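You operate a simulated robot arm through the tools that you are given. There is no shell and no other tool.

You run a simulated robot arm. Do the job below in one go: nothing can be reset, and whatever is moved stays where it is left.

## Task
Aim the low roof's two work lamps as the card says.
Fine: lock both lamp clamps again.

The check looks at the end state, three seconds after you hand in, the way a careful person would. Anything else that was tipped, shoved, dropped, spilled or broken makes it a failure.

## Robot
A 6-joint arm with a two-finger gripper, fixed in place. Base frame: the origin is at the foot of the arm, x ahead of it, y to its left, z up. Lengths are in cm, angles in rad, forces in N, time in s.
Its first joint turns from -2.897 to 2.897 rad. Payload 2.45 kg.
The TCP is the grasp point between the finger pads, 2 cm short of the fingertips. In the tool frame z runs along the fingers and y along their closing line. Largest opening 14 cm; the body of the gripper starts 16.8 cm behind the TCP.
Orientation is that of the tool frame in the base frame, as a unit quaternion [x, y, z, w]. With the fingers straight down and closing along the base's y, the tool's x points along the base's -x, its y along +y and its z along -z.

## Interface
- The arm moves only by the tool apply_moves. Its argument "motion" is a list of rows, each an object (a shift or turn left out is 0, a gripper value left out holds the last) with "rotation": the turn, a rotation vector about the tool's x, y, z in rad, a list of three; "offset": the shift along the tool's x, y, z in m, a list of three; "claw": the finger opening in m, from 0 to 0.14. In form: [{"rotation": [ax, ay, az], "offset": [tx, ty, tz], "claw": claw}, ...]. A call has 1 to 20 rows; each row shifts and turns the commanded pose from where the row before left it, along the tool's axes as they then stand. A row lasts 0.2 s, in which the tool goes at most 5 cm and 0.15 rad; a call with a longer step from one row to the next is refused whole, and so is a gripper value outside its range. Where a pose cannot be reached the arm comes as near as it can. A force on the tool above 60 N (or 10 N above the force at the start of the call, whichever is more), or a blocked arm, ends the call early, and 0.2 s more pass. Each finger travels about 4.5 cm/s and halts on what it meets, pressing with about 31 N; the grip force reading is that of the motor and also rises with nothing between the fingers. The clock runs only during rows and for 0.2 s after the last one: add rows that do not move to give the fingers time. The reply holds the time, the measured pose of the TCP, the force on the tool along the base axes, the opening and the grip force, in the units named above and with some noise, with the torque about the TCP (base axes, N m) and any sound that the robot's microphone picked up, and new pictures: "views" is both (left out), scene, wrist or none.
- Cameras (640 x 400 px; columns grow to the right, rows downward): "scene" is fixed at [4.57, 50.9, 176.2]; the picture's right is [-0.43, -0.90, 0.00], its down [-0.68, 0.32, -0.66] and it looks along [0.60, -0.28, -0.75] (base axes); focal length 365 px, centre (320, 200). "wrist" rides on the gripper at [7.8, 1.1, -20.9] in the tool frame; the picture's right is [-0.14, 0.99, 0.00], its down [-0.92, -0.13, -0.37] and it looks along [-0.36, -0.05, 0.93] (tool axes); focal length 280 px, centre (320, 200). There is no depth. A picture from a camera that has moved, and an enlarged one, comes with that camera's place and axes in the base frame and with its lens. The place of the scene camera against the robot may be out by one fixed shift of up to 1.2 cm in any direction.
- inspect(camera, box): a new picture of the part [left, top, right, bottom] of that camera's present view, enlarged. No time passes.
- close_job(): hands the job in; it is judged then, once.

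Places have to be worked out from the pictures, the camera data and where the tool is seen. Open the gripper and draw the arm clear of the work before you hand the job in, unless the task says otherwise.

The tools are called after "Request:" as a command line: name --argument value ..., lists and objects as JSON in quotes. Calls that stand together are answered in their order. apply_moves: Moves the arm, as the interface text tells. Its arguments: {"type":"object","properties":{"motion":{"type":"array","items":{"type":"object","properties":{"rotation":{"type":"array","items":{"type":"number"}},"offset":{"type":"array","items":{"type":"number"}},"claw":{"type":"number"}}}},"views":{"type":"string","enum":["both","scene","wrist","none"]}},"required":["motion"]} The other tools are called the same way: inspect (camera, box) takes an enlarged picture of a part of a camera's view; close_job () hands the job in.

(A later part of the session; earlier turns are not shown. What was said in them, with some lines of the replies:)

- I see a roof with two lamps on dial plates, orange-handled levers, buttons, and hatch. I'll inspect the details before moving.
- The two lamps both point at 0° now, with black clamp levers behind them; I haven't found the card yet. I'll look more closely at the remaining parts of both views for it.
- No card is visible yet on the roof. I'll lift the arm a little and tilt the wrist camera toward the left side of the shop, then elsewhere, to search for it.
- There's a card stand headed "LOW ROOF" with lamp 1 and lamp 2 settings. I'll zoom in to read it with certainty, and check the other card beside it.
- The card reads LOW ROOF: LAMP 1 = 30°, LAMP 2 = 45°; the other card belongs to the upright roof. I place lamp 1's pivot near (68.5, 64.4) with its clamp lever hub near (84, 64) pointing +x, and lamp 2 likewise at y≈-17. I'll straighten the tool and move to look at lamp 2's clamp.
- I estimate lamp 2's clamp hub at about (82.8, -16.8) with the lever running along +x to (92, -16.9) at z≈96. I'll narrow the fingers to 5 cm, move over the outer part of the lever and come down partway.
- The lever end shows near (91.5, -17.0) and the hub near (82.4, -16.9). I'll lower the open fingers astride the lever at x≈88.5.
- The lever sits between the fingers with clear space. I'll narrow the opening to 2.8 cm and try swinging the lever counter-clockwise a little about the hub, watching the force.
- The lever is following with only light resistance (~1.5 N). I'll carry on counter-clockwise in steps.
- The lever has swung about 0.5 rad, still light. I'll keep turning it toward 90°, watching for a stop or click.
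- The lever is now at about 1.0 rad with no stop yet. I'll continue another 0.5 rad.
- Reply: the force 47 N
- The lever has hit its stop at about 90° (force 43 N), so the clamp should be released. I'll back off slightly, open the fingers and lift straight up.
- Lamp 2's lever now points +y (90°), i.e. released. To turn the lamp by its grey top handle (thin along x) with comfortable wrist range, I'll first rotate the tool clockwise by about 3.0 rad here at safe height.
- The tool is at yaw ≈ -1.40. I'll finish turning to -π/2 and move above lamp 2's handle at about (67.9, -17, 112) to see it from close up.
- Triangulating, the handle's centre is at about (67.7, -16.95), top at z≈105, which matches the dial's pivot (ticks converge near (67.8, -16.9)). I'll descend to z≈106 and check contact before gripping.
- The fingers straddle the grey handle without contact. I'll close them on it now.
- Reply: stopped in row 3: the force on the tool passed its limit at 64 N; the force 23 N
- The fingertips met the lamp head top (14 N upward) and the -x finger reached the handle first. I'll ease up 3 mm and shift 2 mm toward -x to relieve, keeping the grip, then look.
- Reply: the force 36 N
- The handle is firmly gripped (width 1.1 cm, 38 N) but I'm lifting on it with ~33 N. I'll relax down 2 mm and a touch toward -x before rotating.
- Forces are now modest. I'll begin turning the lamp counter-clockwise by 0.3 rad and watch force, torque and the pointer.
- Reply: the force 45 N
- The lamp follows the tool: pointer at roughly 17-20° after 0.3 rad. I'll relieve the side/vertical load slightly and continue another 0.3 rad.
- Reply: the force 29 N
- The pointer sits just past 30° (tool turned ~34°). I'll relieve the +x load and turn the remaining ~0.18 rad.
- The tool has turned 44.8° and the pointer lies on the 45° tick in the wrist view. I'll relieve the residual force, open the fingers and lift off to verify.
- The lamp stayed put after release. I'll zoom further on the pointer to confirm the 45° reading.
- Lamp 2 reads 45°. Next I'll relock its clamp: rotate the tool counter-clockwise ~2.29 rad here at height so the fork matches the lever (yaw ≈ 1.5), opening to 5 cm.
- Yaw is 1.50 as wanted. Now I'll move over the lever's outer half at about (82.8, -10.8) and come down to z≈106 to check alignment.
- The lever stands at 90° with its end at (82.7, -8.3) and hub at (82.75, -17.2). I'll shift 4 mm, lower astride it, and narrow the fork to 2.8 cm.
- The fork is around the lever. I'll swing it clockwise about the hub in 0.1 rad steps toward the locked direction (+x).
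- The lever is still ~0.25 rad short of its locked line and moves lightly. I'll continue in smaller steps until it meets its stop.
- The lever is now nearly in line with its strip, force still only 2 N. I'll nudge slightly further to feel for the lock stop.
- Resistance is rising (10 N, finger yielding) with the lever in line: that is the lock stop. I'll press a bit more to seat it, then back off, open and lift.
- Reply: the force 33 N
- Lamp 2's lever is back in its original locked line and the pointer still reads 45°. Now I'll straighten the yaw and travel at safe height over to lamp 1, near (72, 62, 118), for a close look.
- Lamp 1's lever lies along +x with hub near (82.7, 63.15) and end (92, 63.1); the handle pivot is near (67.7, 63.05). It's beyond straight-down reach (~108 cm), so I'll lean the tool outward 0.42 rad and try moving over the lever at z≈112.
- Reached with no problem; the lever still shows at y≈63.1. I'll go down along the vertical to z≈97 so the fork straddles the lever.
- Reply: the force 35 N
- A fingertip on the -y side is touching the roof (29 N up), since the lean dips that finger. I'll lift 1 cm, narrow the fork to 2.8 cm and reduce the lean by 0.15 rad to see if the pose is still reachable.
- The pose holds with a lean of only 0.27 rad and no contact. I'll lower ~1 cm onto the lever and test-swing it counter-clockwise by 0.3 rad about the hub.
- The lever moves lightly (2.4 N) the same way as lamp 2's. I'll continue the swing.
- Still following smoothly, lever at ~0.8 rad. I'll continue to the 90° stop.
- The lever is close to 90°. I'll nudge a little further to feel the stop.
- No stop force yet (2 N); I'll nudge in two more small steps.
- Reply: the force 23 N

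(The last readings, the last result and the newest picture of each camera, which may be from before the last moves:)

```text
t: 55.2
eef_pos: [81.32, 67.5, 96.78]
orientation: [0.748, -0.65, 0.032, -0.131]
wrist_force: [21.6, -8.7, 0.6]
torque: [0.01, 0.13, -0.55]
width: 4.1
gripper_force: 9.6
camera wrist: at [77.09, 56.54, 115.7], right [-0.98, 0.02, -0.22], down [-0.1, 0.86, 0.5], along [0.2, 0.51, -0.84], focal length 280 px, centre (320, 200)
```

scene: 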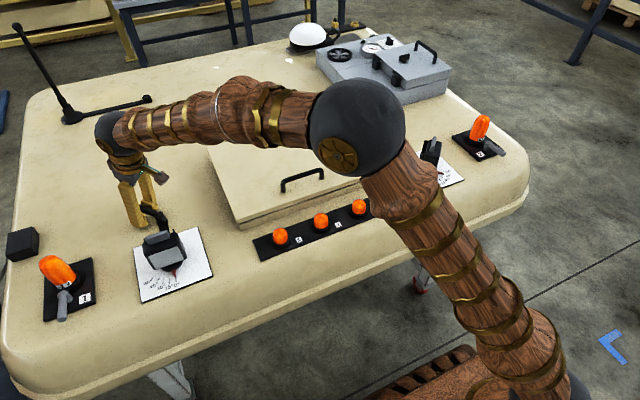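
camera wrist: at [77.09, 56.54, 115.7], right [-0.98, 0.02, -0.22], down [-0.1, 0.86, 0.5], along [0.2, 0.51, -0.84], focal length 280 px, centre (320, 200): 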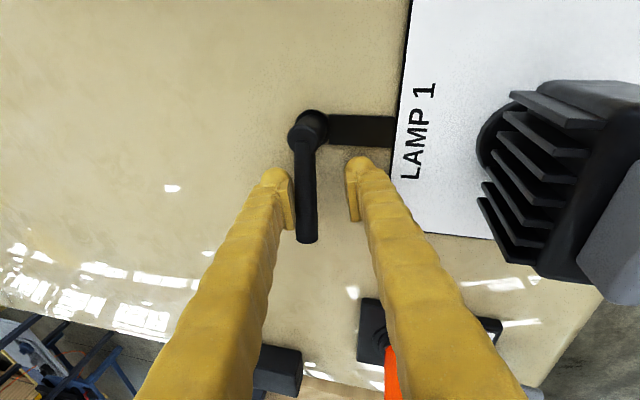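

The stop is reached (22 N, lever at 90°), so lamp 1's clamp is released. I'll back off, open the fork and lift straight up about 20 cm.

Request:
apply_moves --motion '[{"offset": [0.0012, -0.0077, 0.0017]}, {"offset": [0, 0, 0], "claw": 0.05}, {}, {}, {"offset": [-0.0037, -0.0071, -0.0289]}, {"offset": [-0.0049, -0.0095, -0.0386]}, {"offset": [-0.0049, -0.0095, -0.0386]}, {"offset": [-0.0049, -0.0095, -0.0386]}, {"offset": [-0.0049, -0.0095, -0.0386]}]' --views "both"

```text
t: 57.2
eef_pos: [82.12, 67.35, 115.91]
orientation: [0.748, -0.65, 0.031, -0.13]
wrist_force: [0.6, 0.8, -0.6]
torque: [-0.03, 0.02, -0.03]
width: 5.01
gripper_force: 0.0
camera wrist: at [77.87, 56.33, 134.73], right [-0.98, 0.02, -0.22], down [-0.1, 0.86, 0.5], along [0.2, 0.51, -0.84], focal length 280 px, centre (320, 200)
```

scene: 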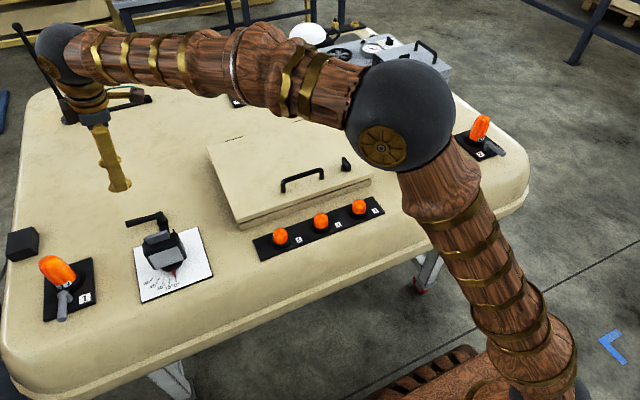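
wrist: 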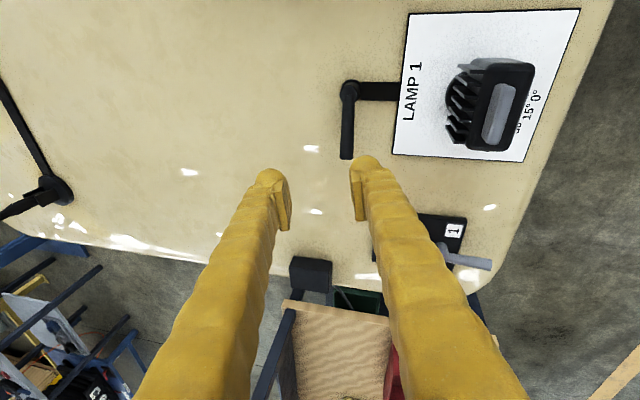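

Lamp 1's lever now stands at 90° and the lamp is untouched at 0°. I'll move in over its handle, level the tool back to vertical and set yaw to π/2 so the fingers close along x.

Request:
apply_moves --motion '[{"offset": [0.005, 0.036, -0.0095]}, {"offset": [0.005, 0.036, -0.0095]}, {"offset": [0.005, 0.036, -0.0095]}, {"offset": [0.005, 0.036, -0.0095]}, {"rotation": [-0.12, 0.063, 0]}, {"rotation": [-0.12, 0.063, 0]}, {"rotation": [0, 0, 0.14]}]' --views "both"

Request:
inspect --camera "wrist" --box '[240, 60, 420, 240]'

```text
t: 58.8
eef_pos: [67.72, 63.28, 115.66]
orientation: [0.708, -0.706, 0.0, 0.0]
wrist_force: [0.3, -0.4, -0.4]
torque: [-0.02, 0.0, 0.01]
width: 5.01
gripper_force: 0.0
camera wrist: at [66.76, 55.6, 136.49], right [-0.99, 0.14, 0.0], down [0.13, 0.92, 0.37], along [0.05, 0.36, -0.93], focal length 280 px, centre (320, 200)
```

scene: 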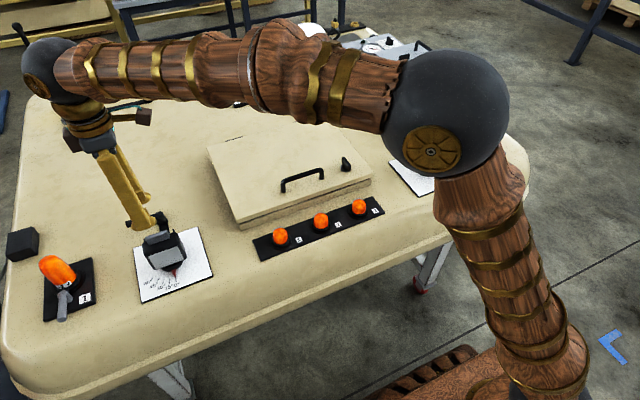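
wrist: 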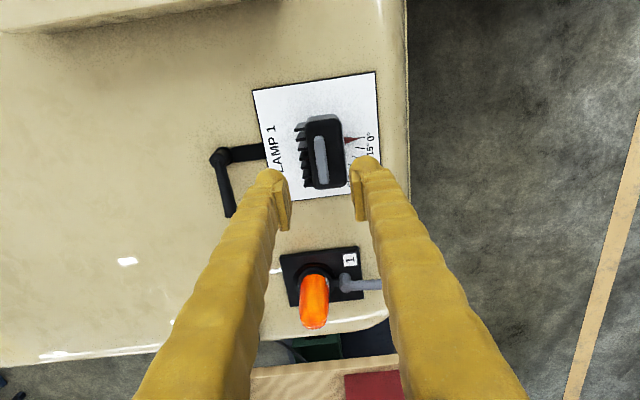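

```text
2.22 times, centred on (330, 150) of wrist
camera zoom: at [66.76, 55.6, 136.49], right [-0.99, 0.14, 0.0], down [0.13, 0.92, 0.37], along [0.05, 0.36, -0.93], focal length 623 px, centre (298, 311)
```

zoom: 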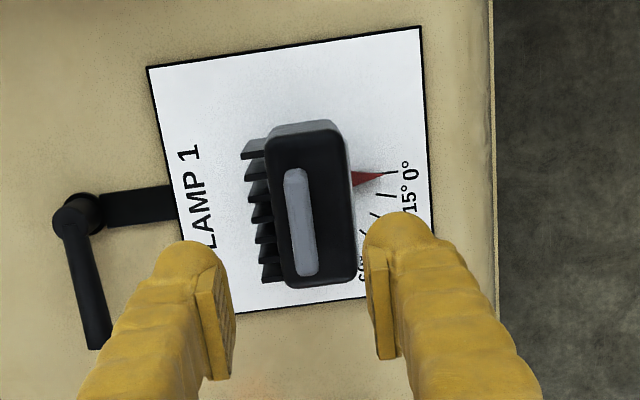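

The handle centre appears at about (67.55, 62.95). I'll descend to z≈106.2 with the same alignment that worked on lamp 2.

Request:
apply_moves --motion '[{"offset": [0.003, 0.002, 0.025]}, {"offset": [0, 0, 0.03]}, {"offset": [0, 0, 0.025]}, {"offset": [0, 0, 0.014]}, {}]' --views "both"

Request:
inspect --camera "wrist" --box '[240, 100, 400, 240]'

Request:
inspect --camera "scene" --box '[100, 160, 230, 310]'

```text
t: 60.0
eef_pos: [67.51, 62.85, 106.27]
orientation: [0.707, -0.707, 0.001, -0.001]
wrist_force: [-0.6, 0.8, 0.5]
torque: [-0.02, 0.02, -0.01]
width: 5.01
gripper_force: 0.0
camera wrist: at [66.6, 55.17, 127.14], right [-0.99, 0.14, 0.0], down [0.13, 0.92, 0.37], along [0.05, 0.36, -0.93], focal length 280 px, centre (320, 200)
```

scene: 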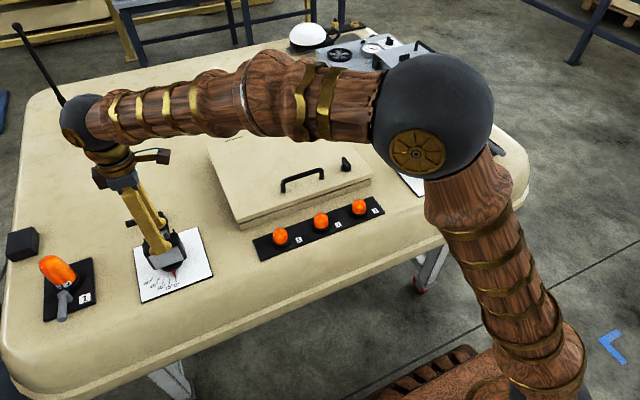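
wrist: 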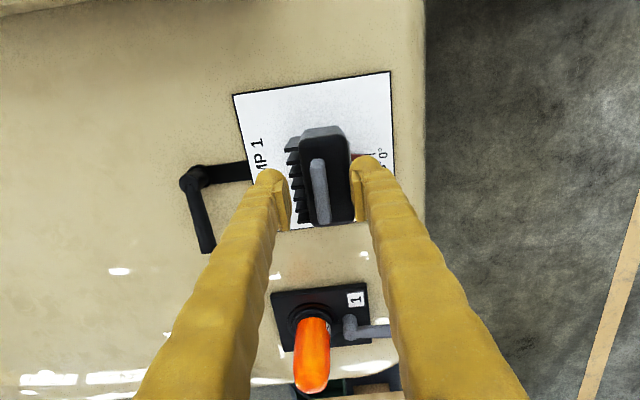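

```text
2.86 times, centred on (320, 170) of wrist
camera zoom: at [66.6, 55.17, 127.14], right [-0.99, 0.14, 0.0], down [0.13, 0.92, 0.37], along [0.05, 0.36, -0.93], focal length 801 px, centre (320, 286)
```

zoom: 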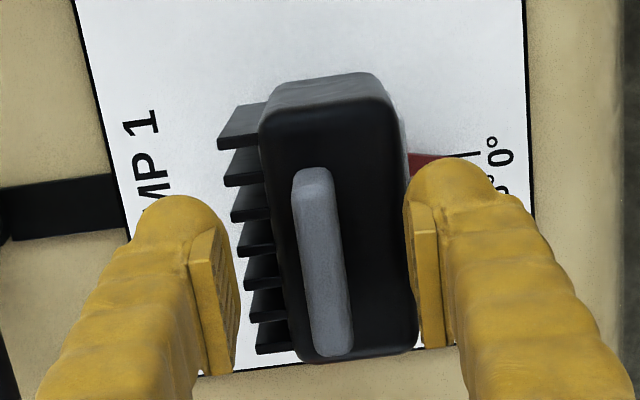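

```text
2.67 times, centred on (165, 235) of scene
camera zoom: at [4.57, 50.9, 176.2], right [-0.43, -0.9, 0.0], down [-0.68, 0.32, -0.66], along [0.6, -0.28, -0.75], focal length 974 px, centre (733, 107)
```

zoom: 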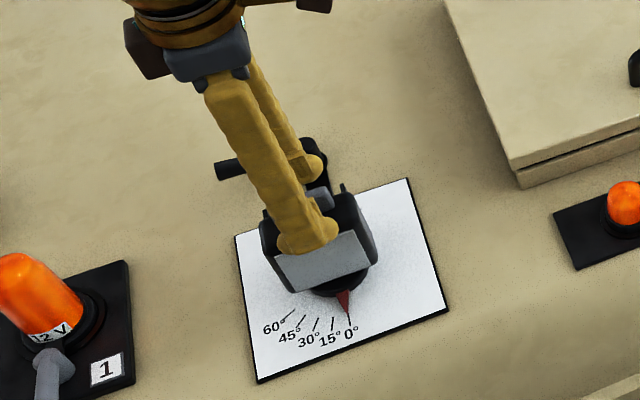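

The handle sits centred between the fingers. I'll close on it without any further descent.

Request:
apply_moves --motion '[{"claw": 0.0}, {}, {}, {}]' --views "wrist"

```text
t: 61.0
eef_pos: [67.53, 62.87, 106.3]
orientation: [-0.707, 0.708, -0.001, 0.0]
wrist_force: [-16.6, -2.8, -1.2]
torque: [-0.03, 0.2, 0.03]
width: 1.11
gripper_force: 38.0
camera wrist: at [66.55, 55.18, 127.15], right [-0.99, 0.14, 0.0], down [0.13, 0.92, 0.37], along [0.05, 0.36, -0.93], focal length 280 px, centre (320, 200)
```

wrist: 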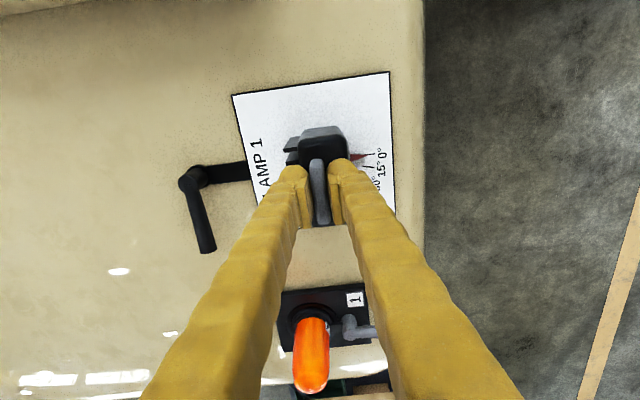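

Handle gripped (1.1 cm, 38 N). I'll relieve the -x load by 1.5 mm and turn clockwise 0.26 rad first.

Request:
apply_moves --motion '[{"offset": [0, 0.0015, 0]}, {"rotation": [0, 0, 0.13]}, {"rotation": [0, 0, 0.13]}]' --views "none"

Request:
inspect --camera "scene" --box '[120, 200, 230, 310]'

```text
t: 61.8
eef_pos: [67.47, 62.83, 106.33]
orientation: [-0.608, 0.794, -0.001, 0.001]
wrist_force: [11.6, -1.0, -17.6]
torque: [-0.12, -0.08, 0.08]
width: 1.11
gripper_force: 37.8
```

```text
3.64 times, centred on (175, 255) of scene
camera zoom: at [4.57, 50.9, 176.2], right [-0.43, -0.9, 0.0], down [-0.68, 0.32, -0.66], along [0.6, -0.28, -0.75], focal length 1328 px, centre (847, 0)
```

zoom: 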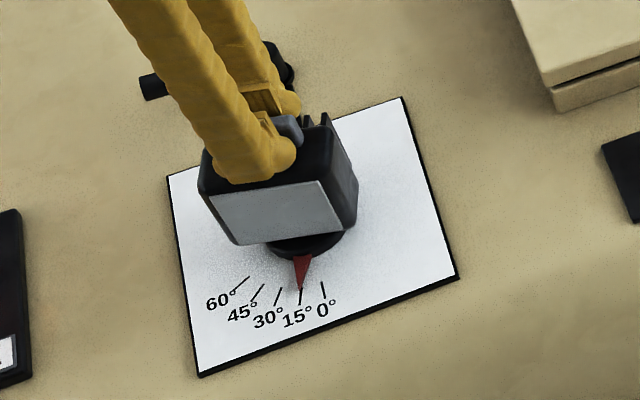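

The pointer is right at 15°. I'll relax the slight upward pull and turn the remaining 0.26 rad to 30°.

Request:
apply_moves --motion '[{"offset": [0, -0.0005, 0.001]}, {"rotation": [0, 0, 0.13]}, {"rotation": [0, 0, 0.13]}, {}]' --views "none"

Request:
inspect --camera "scene" --box '[130, 220, 220, 310]'

Request:
inspect --camera "wrist" --box '[280, 90, 420, 220]'

```text
t: 62.8
eef_pos: [67.43, 62.98, 106.37]
orientation: [-0.5, 0.866, -0.001, 0.0]
wrist_force: [8.9, 0.5, -8.1]
torque: [-0.01, -0.08, 0.01]
width: 1.11
gripper_force: 38.2
```

```text
4.44 times, centred on (175, 265) of scene
camera zoom: at [4.57, 50.9, 176.2], right [-0.43, -0.9, 0.0], down [-0.68, 0.32, -0.66], along [0.6, -0.28, -0.75], focal length 1623 px, centre (964, -89)
```

zoom: 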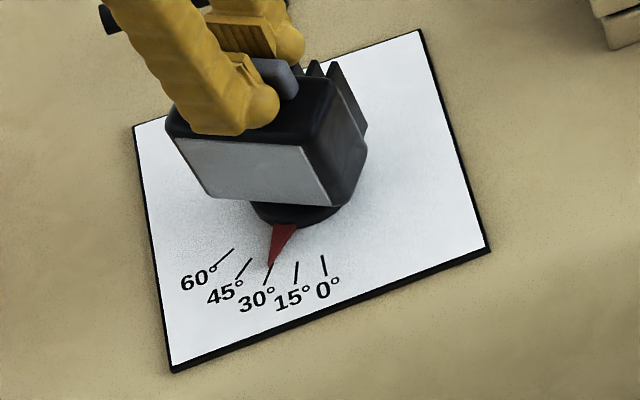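

```text
3.08 times, centred on (350, 155) of wrist
camera zoom: at [62.72, 56.76, 127.15], right [-0.79, 0.61, 0.0], down [0.57, 0.73, 0.37], along [0.23, 0.29, -0.93], focal length 863 px, centre (228, 338)
```

zoom: 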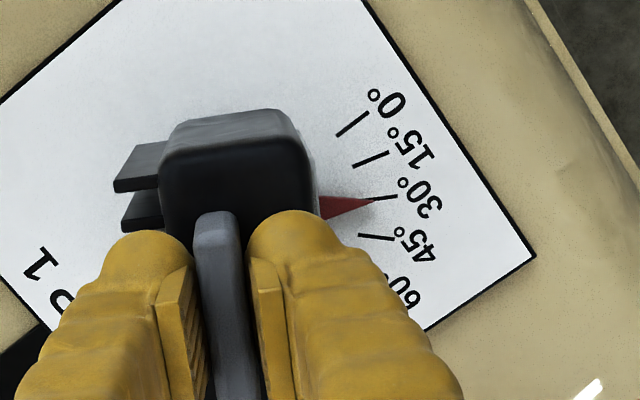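

The tool has turned exactly 30° and the pointer sits on the 30° tick in both views. I'll release gently and lift off.

Request:
apply_moves --motion '[{"offset": [0, -0.0004, 0.0005]}, {"claw": 0.035}, {}, {}, {"offset": [0, 0, -0.03]}, {"offset": [0, 0, -0.05]}, {"offset": [0, 0, -0.05]}]' --views "both"

Request:
inspect --camera "scene" --box '[130, 220, 220, 310]'

Request:
inspect --camera "wrist" --box '[280, 80, 390, 190]'

```text
t: 64.4
eef_pos: [67.41, 63.02, 119.37]
orientation: [-0.502, 0.865, 0.0, -0.001]
wrist_force: [0.3, -1.3, -0.4]
torque: [-0.03, -0.02, 0.01]
width: 3.49
gripper_force: 0.1
camera wrist: at [62.73, 56.78, 140.12], right [-0.79, 0.61, 0.0], down [0.57, 0.74, 0.37], along [0.23, 0.29, -0.93], focal length 280 px, centre (320, 200)
```

scene: 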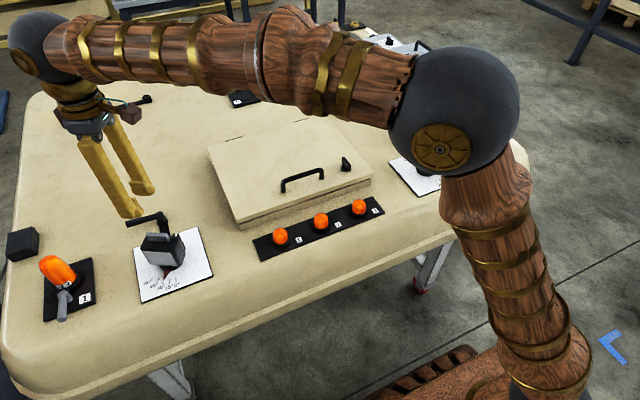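
wrist: 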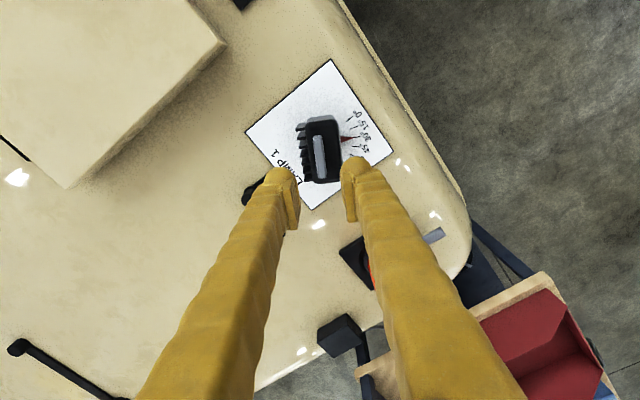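

```text
4.44 times, centred on (175, 265) of scene
camera zoom: at [4.57, 50.9, 176.2], right [-0.43, -0.9, 0.0], down [-0.68, 0.32, -0.66], along [0.6, -0.28, -0.75], focal length 1623 px, centre (964, -89)
```

zoom: 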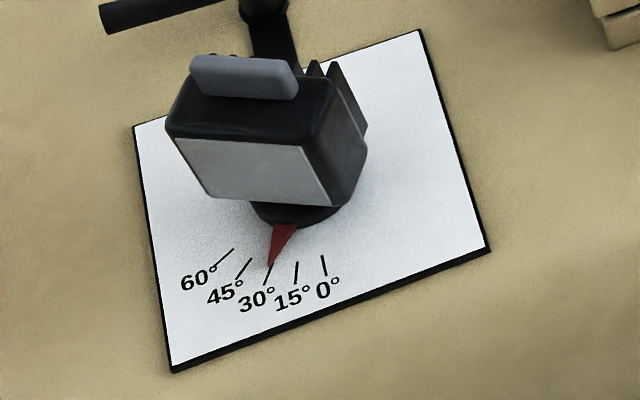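

```text
3.64 times, centred on (335, 135) of wrist
camera zoom: at [62.73, 56.78, 140.12], right [-0.79, 0.61, 0.0], down [0.57, 0.74, 0.37], along [0.23, 0.29, -0.93], focal length 1020 px, centre (266, 436)
```

zoom: 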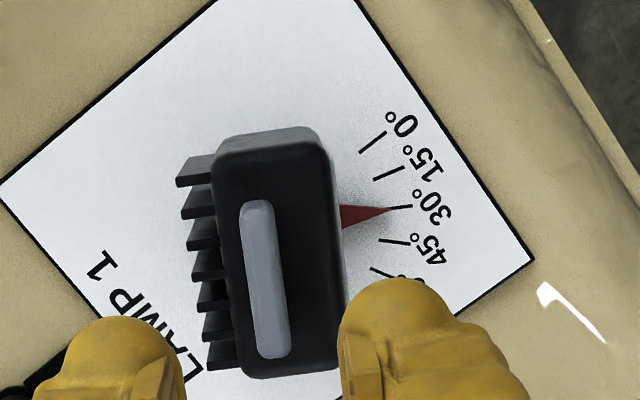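

Lamp 1 stays on 30° after release. Now to relock its clamp: set yaw 1.5, lean 0.27 rad outward, and move above the lever's middle at about (82.85, 68.0, 113).

Request:
apply_moves --motion '[{"rotation": [0, 0, -0.15], "claw": 0.05}, {"rotation": [0, 0, -0.15]}, {"rotation": [0, 0, -0.15]}, {"rotation": [0.1037, -0.0864, 0]}, {"rotation": [0.1037, -0.0864, 0]}, {"offset": [-0.01155, -0.03328, 0.02573]}, {"offset": [-0.01155, -0.03328, 0.02573]}, {"offset": [-0.01155, -0.03328, 0.02573]}, {"offset": [-0.01155, -0.03328, 0.02573]}]' --views "both"

Request:
inspect --camera "wrist" --box '[240, 60, 420, 240]'

```text
t: 66.4
eef_pos: [82.77, 67.71, 113.09]
orientation: [-0.676, 0.725, -0.018, 0.133]
wrist_force: [0.1, -0.1, 0.4]
torque: [0.01, -0.01, -0.01]
width: 5.0
gripper_force: 0.2
camera wrist: at [76.91, 56.89, 131.66], right [-0.96, 0.22, -0.18], down [0.09, 0.84, 0.54], along [0.27, 0.5, -0.82], focal length 280 px, centre (320, 200)
```

scene: 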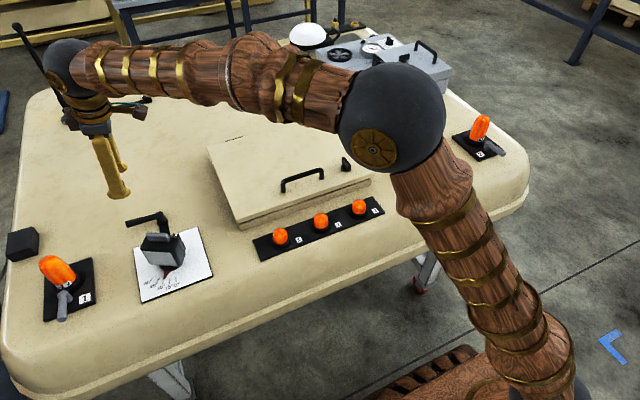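
wrist: 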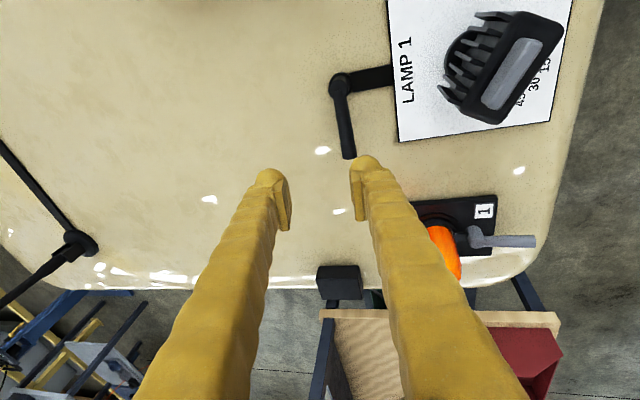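

```text
2.22 times, centred on (330, 150) of wrist
camera zoom: at [76.91, 56.89, 131.66], right [-0.96, 0.22, -0.18], down [0.09, 0.84, 0.54], along [0.27, 0.5, -0.82], focal length 623 px, centre (298, 311)
```

zoom: 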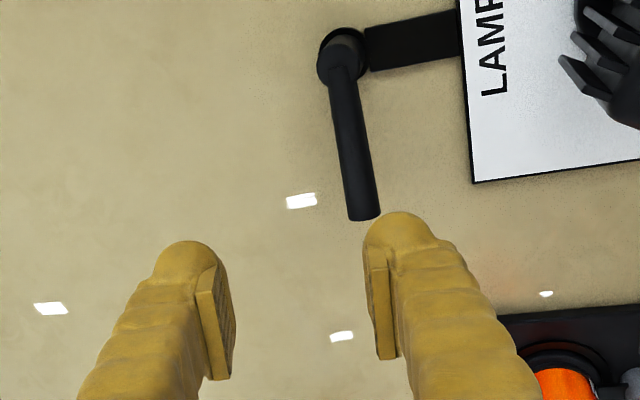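

The lever runs from (82.5, 62.9) to (82.8, 71.6) and my fork is right over its middle. I'll go down to z≈98.3, narrow the fork to 2.8 cm, then settle to z≈97.

Request:
apply_moves --motion '[{"offset": [0.0049, 0.00625, 0.0285]}, {"offset": [0.0049, 0.00625, 0.0285]}, {"offset": [0.0049, 0.00625, 0.0285]}, {"offset": [0.0049, 0.00625, 0.0285]}, {"offset": [0.0049, 0.00625, 0.0285]}, {"claw": 0.028}, {}, {}, {"offset": [0.0023, 0.0028, 0.0128]}]' --views "wrist"

```text
t: 68.4
eef_pos: [82.93, 67.96, 96.86]
orientation: [-0.676, 0.724, -0.017, 0.133]
wrist_force: [0.6, -0.8, 0.1]
torque: [0.03, -0.01, -0.03]
width: 2.78
gripper_force: 0.1
camera wrist: at [76.95, 57.23, 115.43], right [-0.96, 0.22, -0.18], down [0.09, 0.84, 0.54], along [0.27, 0.5, -0.82], focal length 280 px, centre (320, 200)
```

wrist: 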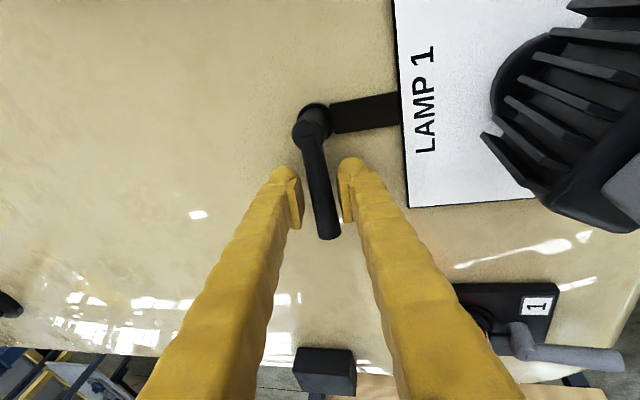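

The fork is around the lever with no contact force. I'll swing it clockwise back toward +x in 0.15 rad steps.

Request:
apply_moves --motion '[{"offset": [0.00067, -0.00718, 0.00141], "rotation": [0, 0, 0.15]}, {"offset": [0.00067, -0.00722, 0.00119], "rotation": [0, 0, 0.15]}, {"offset": [0.00066, -0.00725, 0.00094], "rotation": [0, 0, 0.15]}, {"offset": [0.00063, -0.00728, 0.00067], "rotation": [0, 0, 0.15]}, {"offset": [0.0006, -0.00731, 0.00039], "rotation": [0, 0, 0.15]}]' --views "wrist"

```text
t: 69.6
eef_pos: [86.22, 66.43, 96.84]
orientation: [-0.363, 0.922, 0.033, 0.13]
wrist_force: [-2.1, 1.8, -0.2]
torque: [-0.04, -0.02, 0.03]
width: 2.93
gripper_force: 0.3
camera wrist: at [75.58, 58.94, 114.81], right [-0.57, 0.82, 0.0], down [0.65, 0.46, 0.6], along [0.49, 0.35, -0.8], focal length 280 px, centre (320, 200)
```

wrist: 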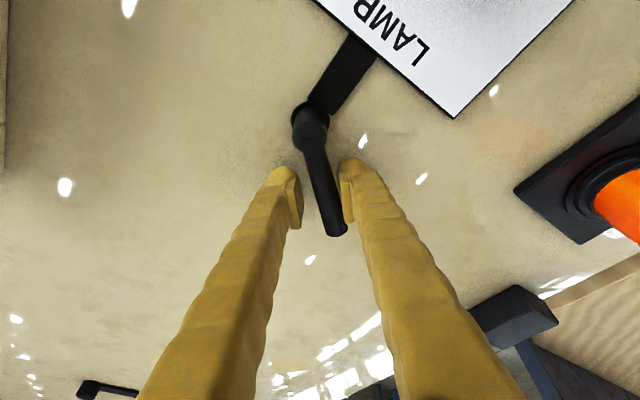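

The lever follows with ~2-3 N. I'll continue the swing to the lock line.

Request:
apply_moves --motion '[{"offset": [0.00056, -0.00732, 0.0001], "rotation": [0, 0, 0.15]}, {"offset": [0.00052, -0.00732, -0.00019], "rotation": [0, 0, 0.15]}, {"offset": [0.00049, -0.00731, -0.00048], "rotation": [0, 0, 0.15]}, {"offset": [0.00045, -0.00729, -0.00076], "rotation": [0, 0, 0.15]}]' --views "none"

Request:
apply_moves --motion '[{"offset": [0.00043, -0.00726, -0.00102], "rotation": [0, 0, 0.15]}]' --views "wrist"

```text
t: 70.6
eef_pos: [87.3, 63.77, 96.94]
orientation: [-0.074, 0.988, 0.071, 0.116]
wrist_force: [-0.5, 1.8, 0.8]
torque: [-0.02, -0.03, 0.01]
width: 2.94
gripper_force: 1.1
```

```text
t: 71.0
eef_pos: [87.35, 63.03, 96.85]
orientation: [-0.001, 0.991, 0.078, 0.109]
wrist_force: [0.5, 2.3, 1.6]
torque: [0.01, -0.02, 0.02]
width: 2.93
gripper_force: 1.0
camera wrist: at [75.32, 61.13, 115.37], right [0.12, 0.98, 0.18], down [0.82, -0.2, 0.54], along [0.56, 0.09, -0.82], focal length 280 px, centre (320, 200)
```

wrist: 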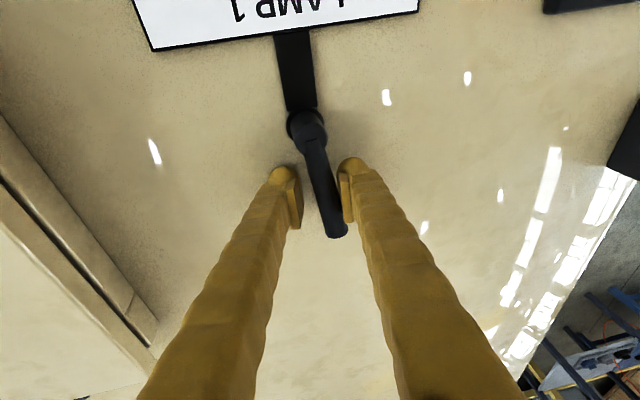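

About 0.1 rad remains. I'll nudge in small steps until the lock stop pushes back.

Request:
apply_moves --motion '[{"offset": [0, -0.00247, -0.00039], "rotation": [0, 0, 0.05]}, {"offset": [0, -0.00247, -0.00039], "rotation": [0, 0, 0.03]}, {}]' --views "none"

Request:
apply_moves --motion '[{"offset": [0, -0.0025, -0.0004], "rotation": [0, 0, 0.02]}, {}]' --views "wrist"

```text
t: 71.8
eef_pos: [87.27, 62.39, 96.8]
orientation: [0.039, 0.99, 0.082, 0.107]
wrist_force: [0.4, 1.6, 1.4]
torque: [-0.01, -0.03, 0.0]
width: 2.88
gripper_force: 1.0
```

```text
t: 72.4
eef_pos: [87.21, 62.24, 96.74]
orientation: [0.049, 0.99, 0.084, 0.106]
wrist_force: [-2.2, 6.7, -1.4]
torque: [-0.08, 0.0, 0.13]
width: 3.23
gripper_force: 3.5
camera wrist: at [75.31, 61.06, 115.45], right [0.21, 0.96, 0.2], down [0.81, -0.29, 0.52], along [0.55, 0.05, -0.83], focal length 280 px, centre (320, 200)
```

wrist: 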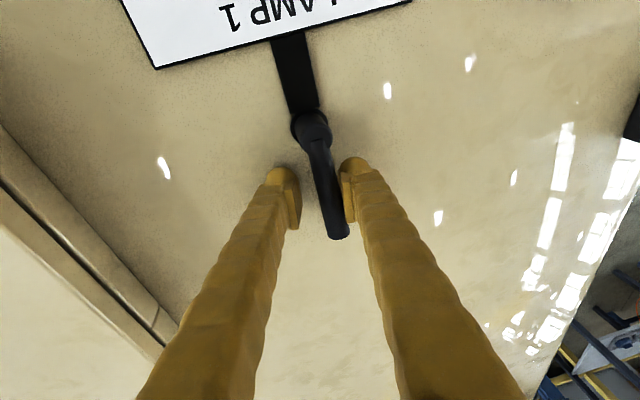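

The stop is starting to push back (width growing). I'll seat it firmly with a few more millimetres, as I did on lamp 2.

Request:
apply_moves --motion '[{"offset": [0, -0.003, -0.0005], "rotation": [0, 0, 0.02]}, {"offset": [0, -0.003, -0.0005]}, {}]' --views "none"

Request:
apply_moves --motion '[{"offset": [0, -0.0025, -0.0004]}, {}]' --views "wrist"

```text
t: 73.2
eef_pos: [87.15, 61.84, 96.69]
orientation: [0.058, 0.989, 0.086, 0.105]
wrist_force: [-1.3, 41.4, 3.7]
torque: [-0.38, 0.13, 0.53]
width: 4.08
gripper_force: 9.7
```

```text
t: 73.7
eef_pos: [87.3, 61.91, 96.77]
orientation: [0.058, 0.989, 0.087, 0.106]
wrist_force: [5.2, 21.7, -0.9]
torque: [-0.12, -0.05, 0.27]
width: 4.19
gripper_force: 11.2
stopped in row 2: the force on the tool passed its limit at 61 N (the readings are from after the stop); the commanded pose is now the measured one
camera wrist: at [75.25, 60.63, 115.46], right [0.23, 0.95, 0.21], down [0.8, -0.31, 0.52], along [0.55, 0.05, -0.83], focal length 280 px, centre (320, 200)
```

wrist: 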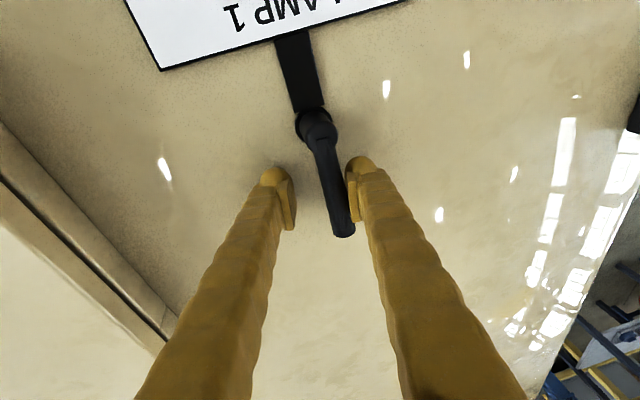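

The lever is firmly against its lock stop. I'll back off, open the fork and lift straight up.

Request:
apply_moves --motion '[{"offset": [0.0006, 0.0044, 0.0007]}, {"offset": [0.0006, 0.0044, 0.0007], "claw": 0.05}, {}, {}, {"offset": [-0.006, 0.0055, -0.0289]}, {"offset": [-0.008, 0.0074, -0.0385]}, {"offset": [-0.008, 0.0074, -0.0385]}, {"offset": [-0.008, 0.0074, -0.0385]}, {"offset": [-0.008, 0.0074, -0.0385]}]' --views "both"

Request:
inspect --camera "scene" --box '[110, 180, 230, 310]'

Request:
inspect --camera "wrist" --box '[180, 0, 360, 170]'

```text
t: 75.7
eef_pos: [87.19, 62.5, 115.68]
orientation: [0.058, 0.989, 0.086, 0.105]
wrist_force: [-0.5, -0.2, 0.4]
torque: [-0.06, 0.0, -0.04]
width: 4.98
gripper_force: 0.1
camera wrist: at [75.28, 61.36, 134.38], right [0.23, 0.95, 0.21], down [0.8, -0.31, 0.51], along [0.55, 0.05, -0.83], focal length 280 px, centre (320, 200)
```

scene: 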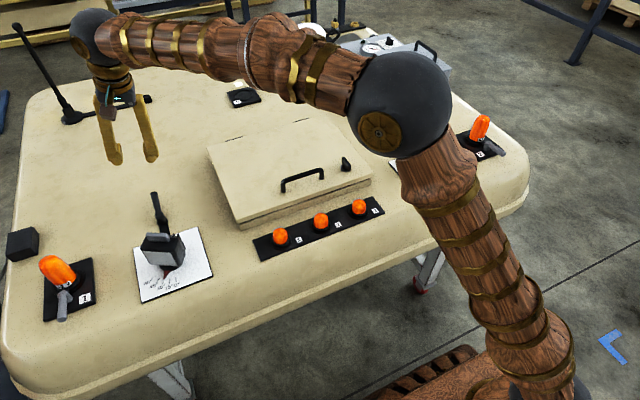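
wrist: 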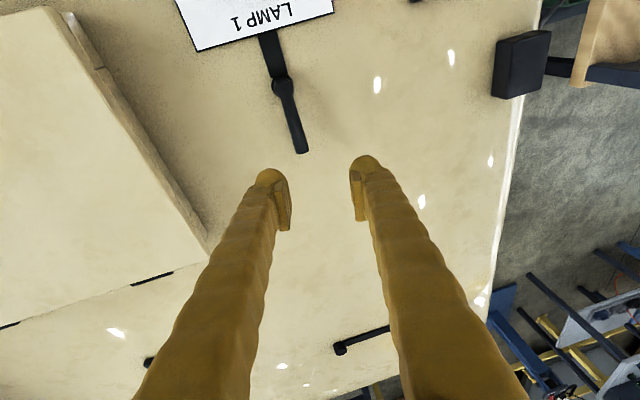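

```text
3.08 times, centred on (170, 245) of scene
camera zoom: at [4.57, 50.9, 176.2], right [-0.43, -0.9, 0.0], down [-0.68, 0.32, -0.66], along [0.6, -0.28, -0.75], focal length 1124 px, centre (782, 62)
```

zoom: 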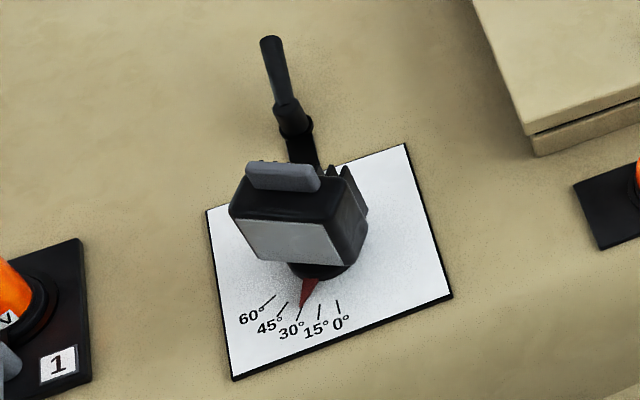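

```text
2.35 times, centred on (270, 85) of wrist
camera zoom: at [75.28, 61.36, 134.38], right [0.23, 0.95, 0.21], down [0.8, -0.31, 0.51], along [0.55, 0.05, -0.83], focal length 660 px, centre (438, 471)
```

zoom: 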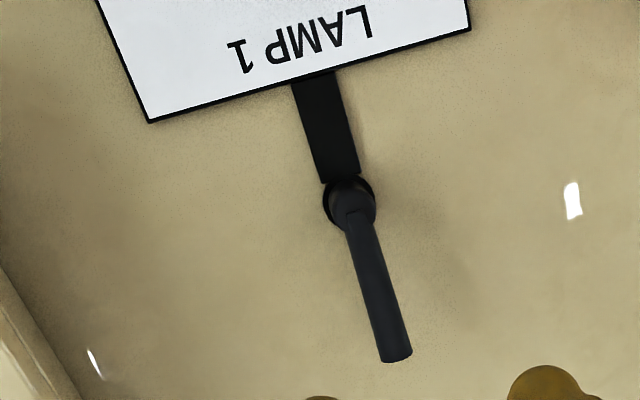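

Lamp 1's lever end is back at its original image position (locked) and the pointer reads 30°. I'll retreat up and back to a position near the start, level the tool, and open the gripper fully.

Request:
apply_moves --motion '[{"offset": [0.0264, -0.0252, -0.0242]}, {"offset": [0.0264, -0.0252, -0.0242]}, {"offset": [0.0264, -0.0252, -0.0242]}, {"offset": [0.0264, -0.0252, -0.0242]}, {"offset": [0.0264, -0.0252, -0.0242]}, {"offset": [0.0264, -0.0252, -0.0242]}, {"rotation": [0.0915, 0.0995, 0]}, {"rotation": [0.0915, 0.0995, 0]}, {"rotation": [0, 0, -0.12]}, {"offset": [0.016, -0.031, -0.0237], "claw": 0.14}, {"offset": [0.016, -0.031, -0.0237]}, {"offset": [0.016, -0.031, -0.0237]}, {"offset": [0.016, -0.031, -0.0237]}, {"offset": [0.016, -0.031, -0.0237]}, {"offset": [0.016, -0.031, -0.0237]}, {}]' --views "both"

Request:
inspect --camera "scene" --box '[110, 180, 230, 310]'

Request:
inspect --camera "scene" --box '[370, 100, 520, 210]'

Request:
inspect --camera "wrist" --box '[420, 90, 540, 200]'

Request:
inspect --camera "wrist" --box '[80, 140, 200, 280]'

```text
t: 79.1
eef_pos: [57.38, 28.82, 138.38]
orientation: [-0.001, 1.0, 0.002, 0.001]
wrist_force: [-0.6, 0.2, 0.5]
torque: [-0.02, 0.04, 0.0]
width: 13.98
gripper_force: 0.1
camera wrist: at [49.58, 29.87, 159.24], right [0.14, 0.99, 0.0], down [0.92, -0.13, 0.37], along [0.37, -0.05, -0.93], focal length 280 px, centre (320, 200)
```

scene: 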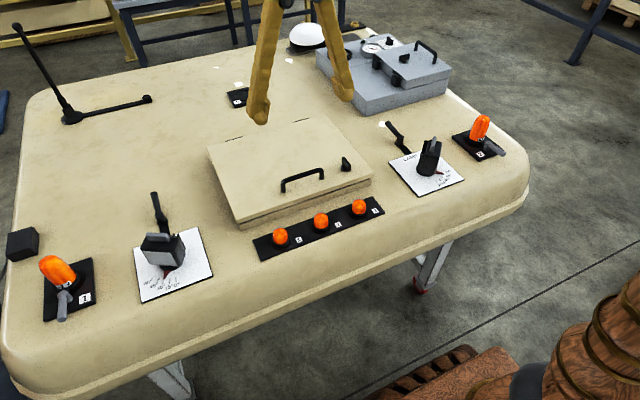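
wrist: 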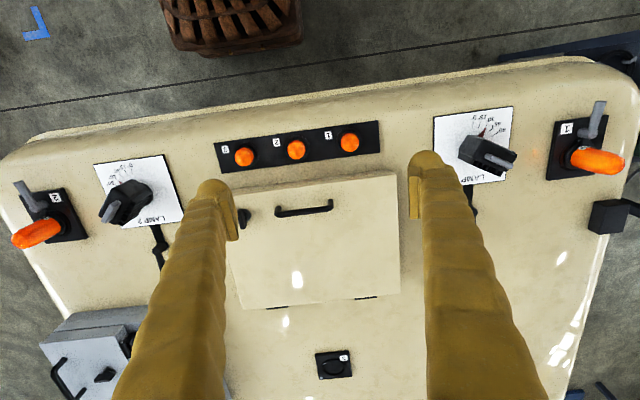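

```text
3.08 times, centred on (170, 245) of scene
camera zoom: at [4.57, 50.9, 176.2], right [-0.43, -0.9, 0.0], down [-0.68, 0.32, -0.66], along [0.6, -0.28, -0.75], focal length 1124 px, centre (782, 62)
```

zoom: 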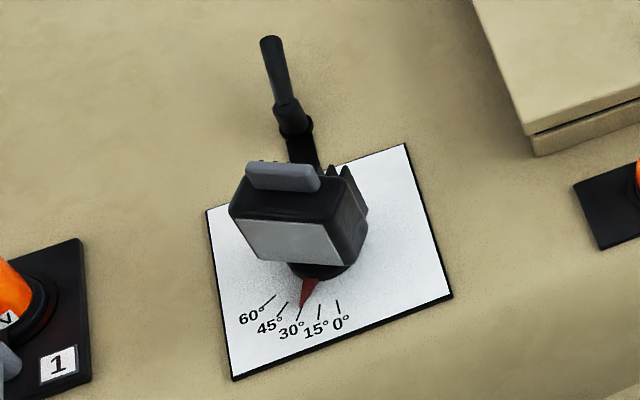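

```text
3.64 times, centred on (445, 155) of scene
camera zoom: at [4.57, 50.9, 176.2], right [-0.43, -0.9, 0.0], down [-0.68, 0.32, -0.66], along [0.6, -0.28, -0.75], focal length 1328 px, centre (-134, 364)
```

zoom: 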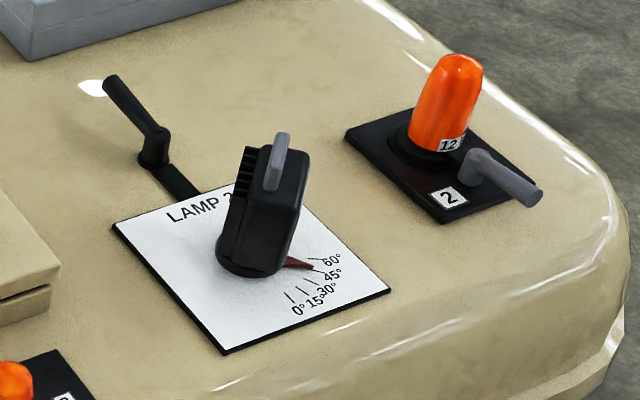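

```text
3.64 times, centred on (480, 145) of wrist
camera zoom: at [49.58, 29.87, 159.24], right [0.14, 0.99, 0.0], down [0.92, -0.13, 0.37], along [0.37, -0.05, -0.93], focal length 1020 px, centre (-262, 400)
```

zoom: 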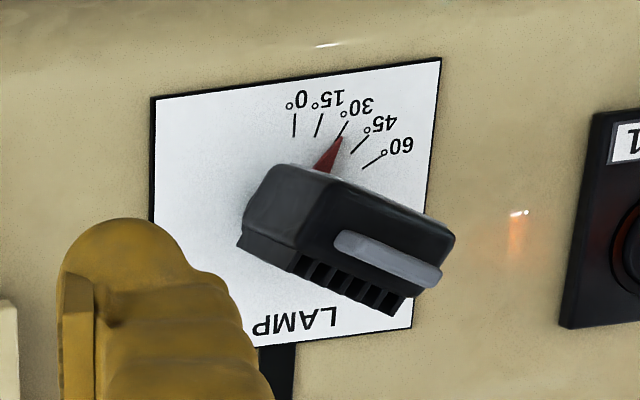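

```text
2.86 times, centred on (140, 210) of wrist
camera zoom: at [49.58, 29.87, 159.24], right [0.14, 0.99, 0.0], down [0.92, -0.13, 0.37], along [0.37, -0.05, -0.93], focal length 801 px, centre (834, 171)
```

zoom: 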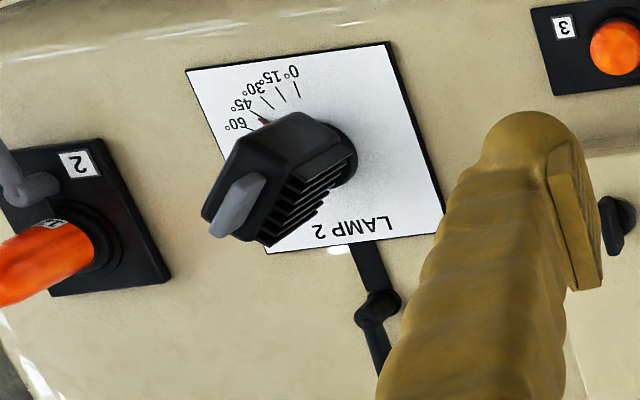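

Both pointers read as the card asks (lamp 1 at 30°, lamp 2 at 45°). Both clamp levers are back in their original locked positions, nothing else has moved, and the arm is clear with the gripper open, so I'll hand the job in.

Request:
close_job

```text
The job is handed in.
```

Both work lamps on the low roof are set to the card's angles and their clamps are locked again. I've handed the job in; no check result has come back yet.

- **Card:** the card headed "LOW ROOF" gives lamp 1 as 30° and lamp 2 as 45°. The other card I could see is for the upright roof, so I ignored it.
- **Lamp 1:** the pointer is on the 30° tick. The clamp lever is pressed back against its stop, in the position it started in.
- **Lamp 2:** the pointer is on the 45° tick. Its clamp lever is also back against its stop in its starting position.
- **Contact with the roof:** one fingertip briefly pressed on the roof near lamp 1's lever, at about 29 N, before I lifted off. I saw no mark or movement from it.

The last pictures show nothing else moved. The arm is back near its starting position with the gripper fully open.
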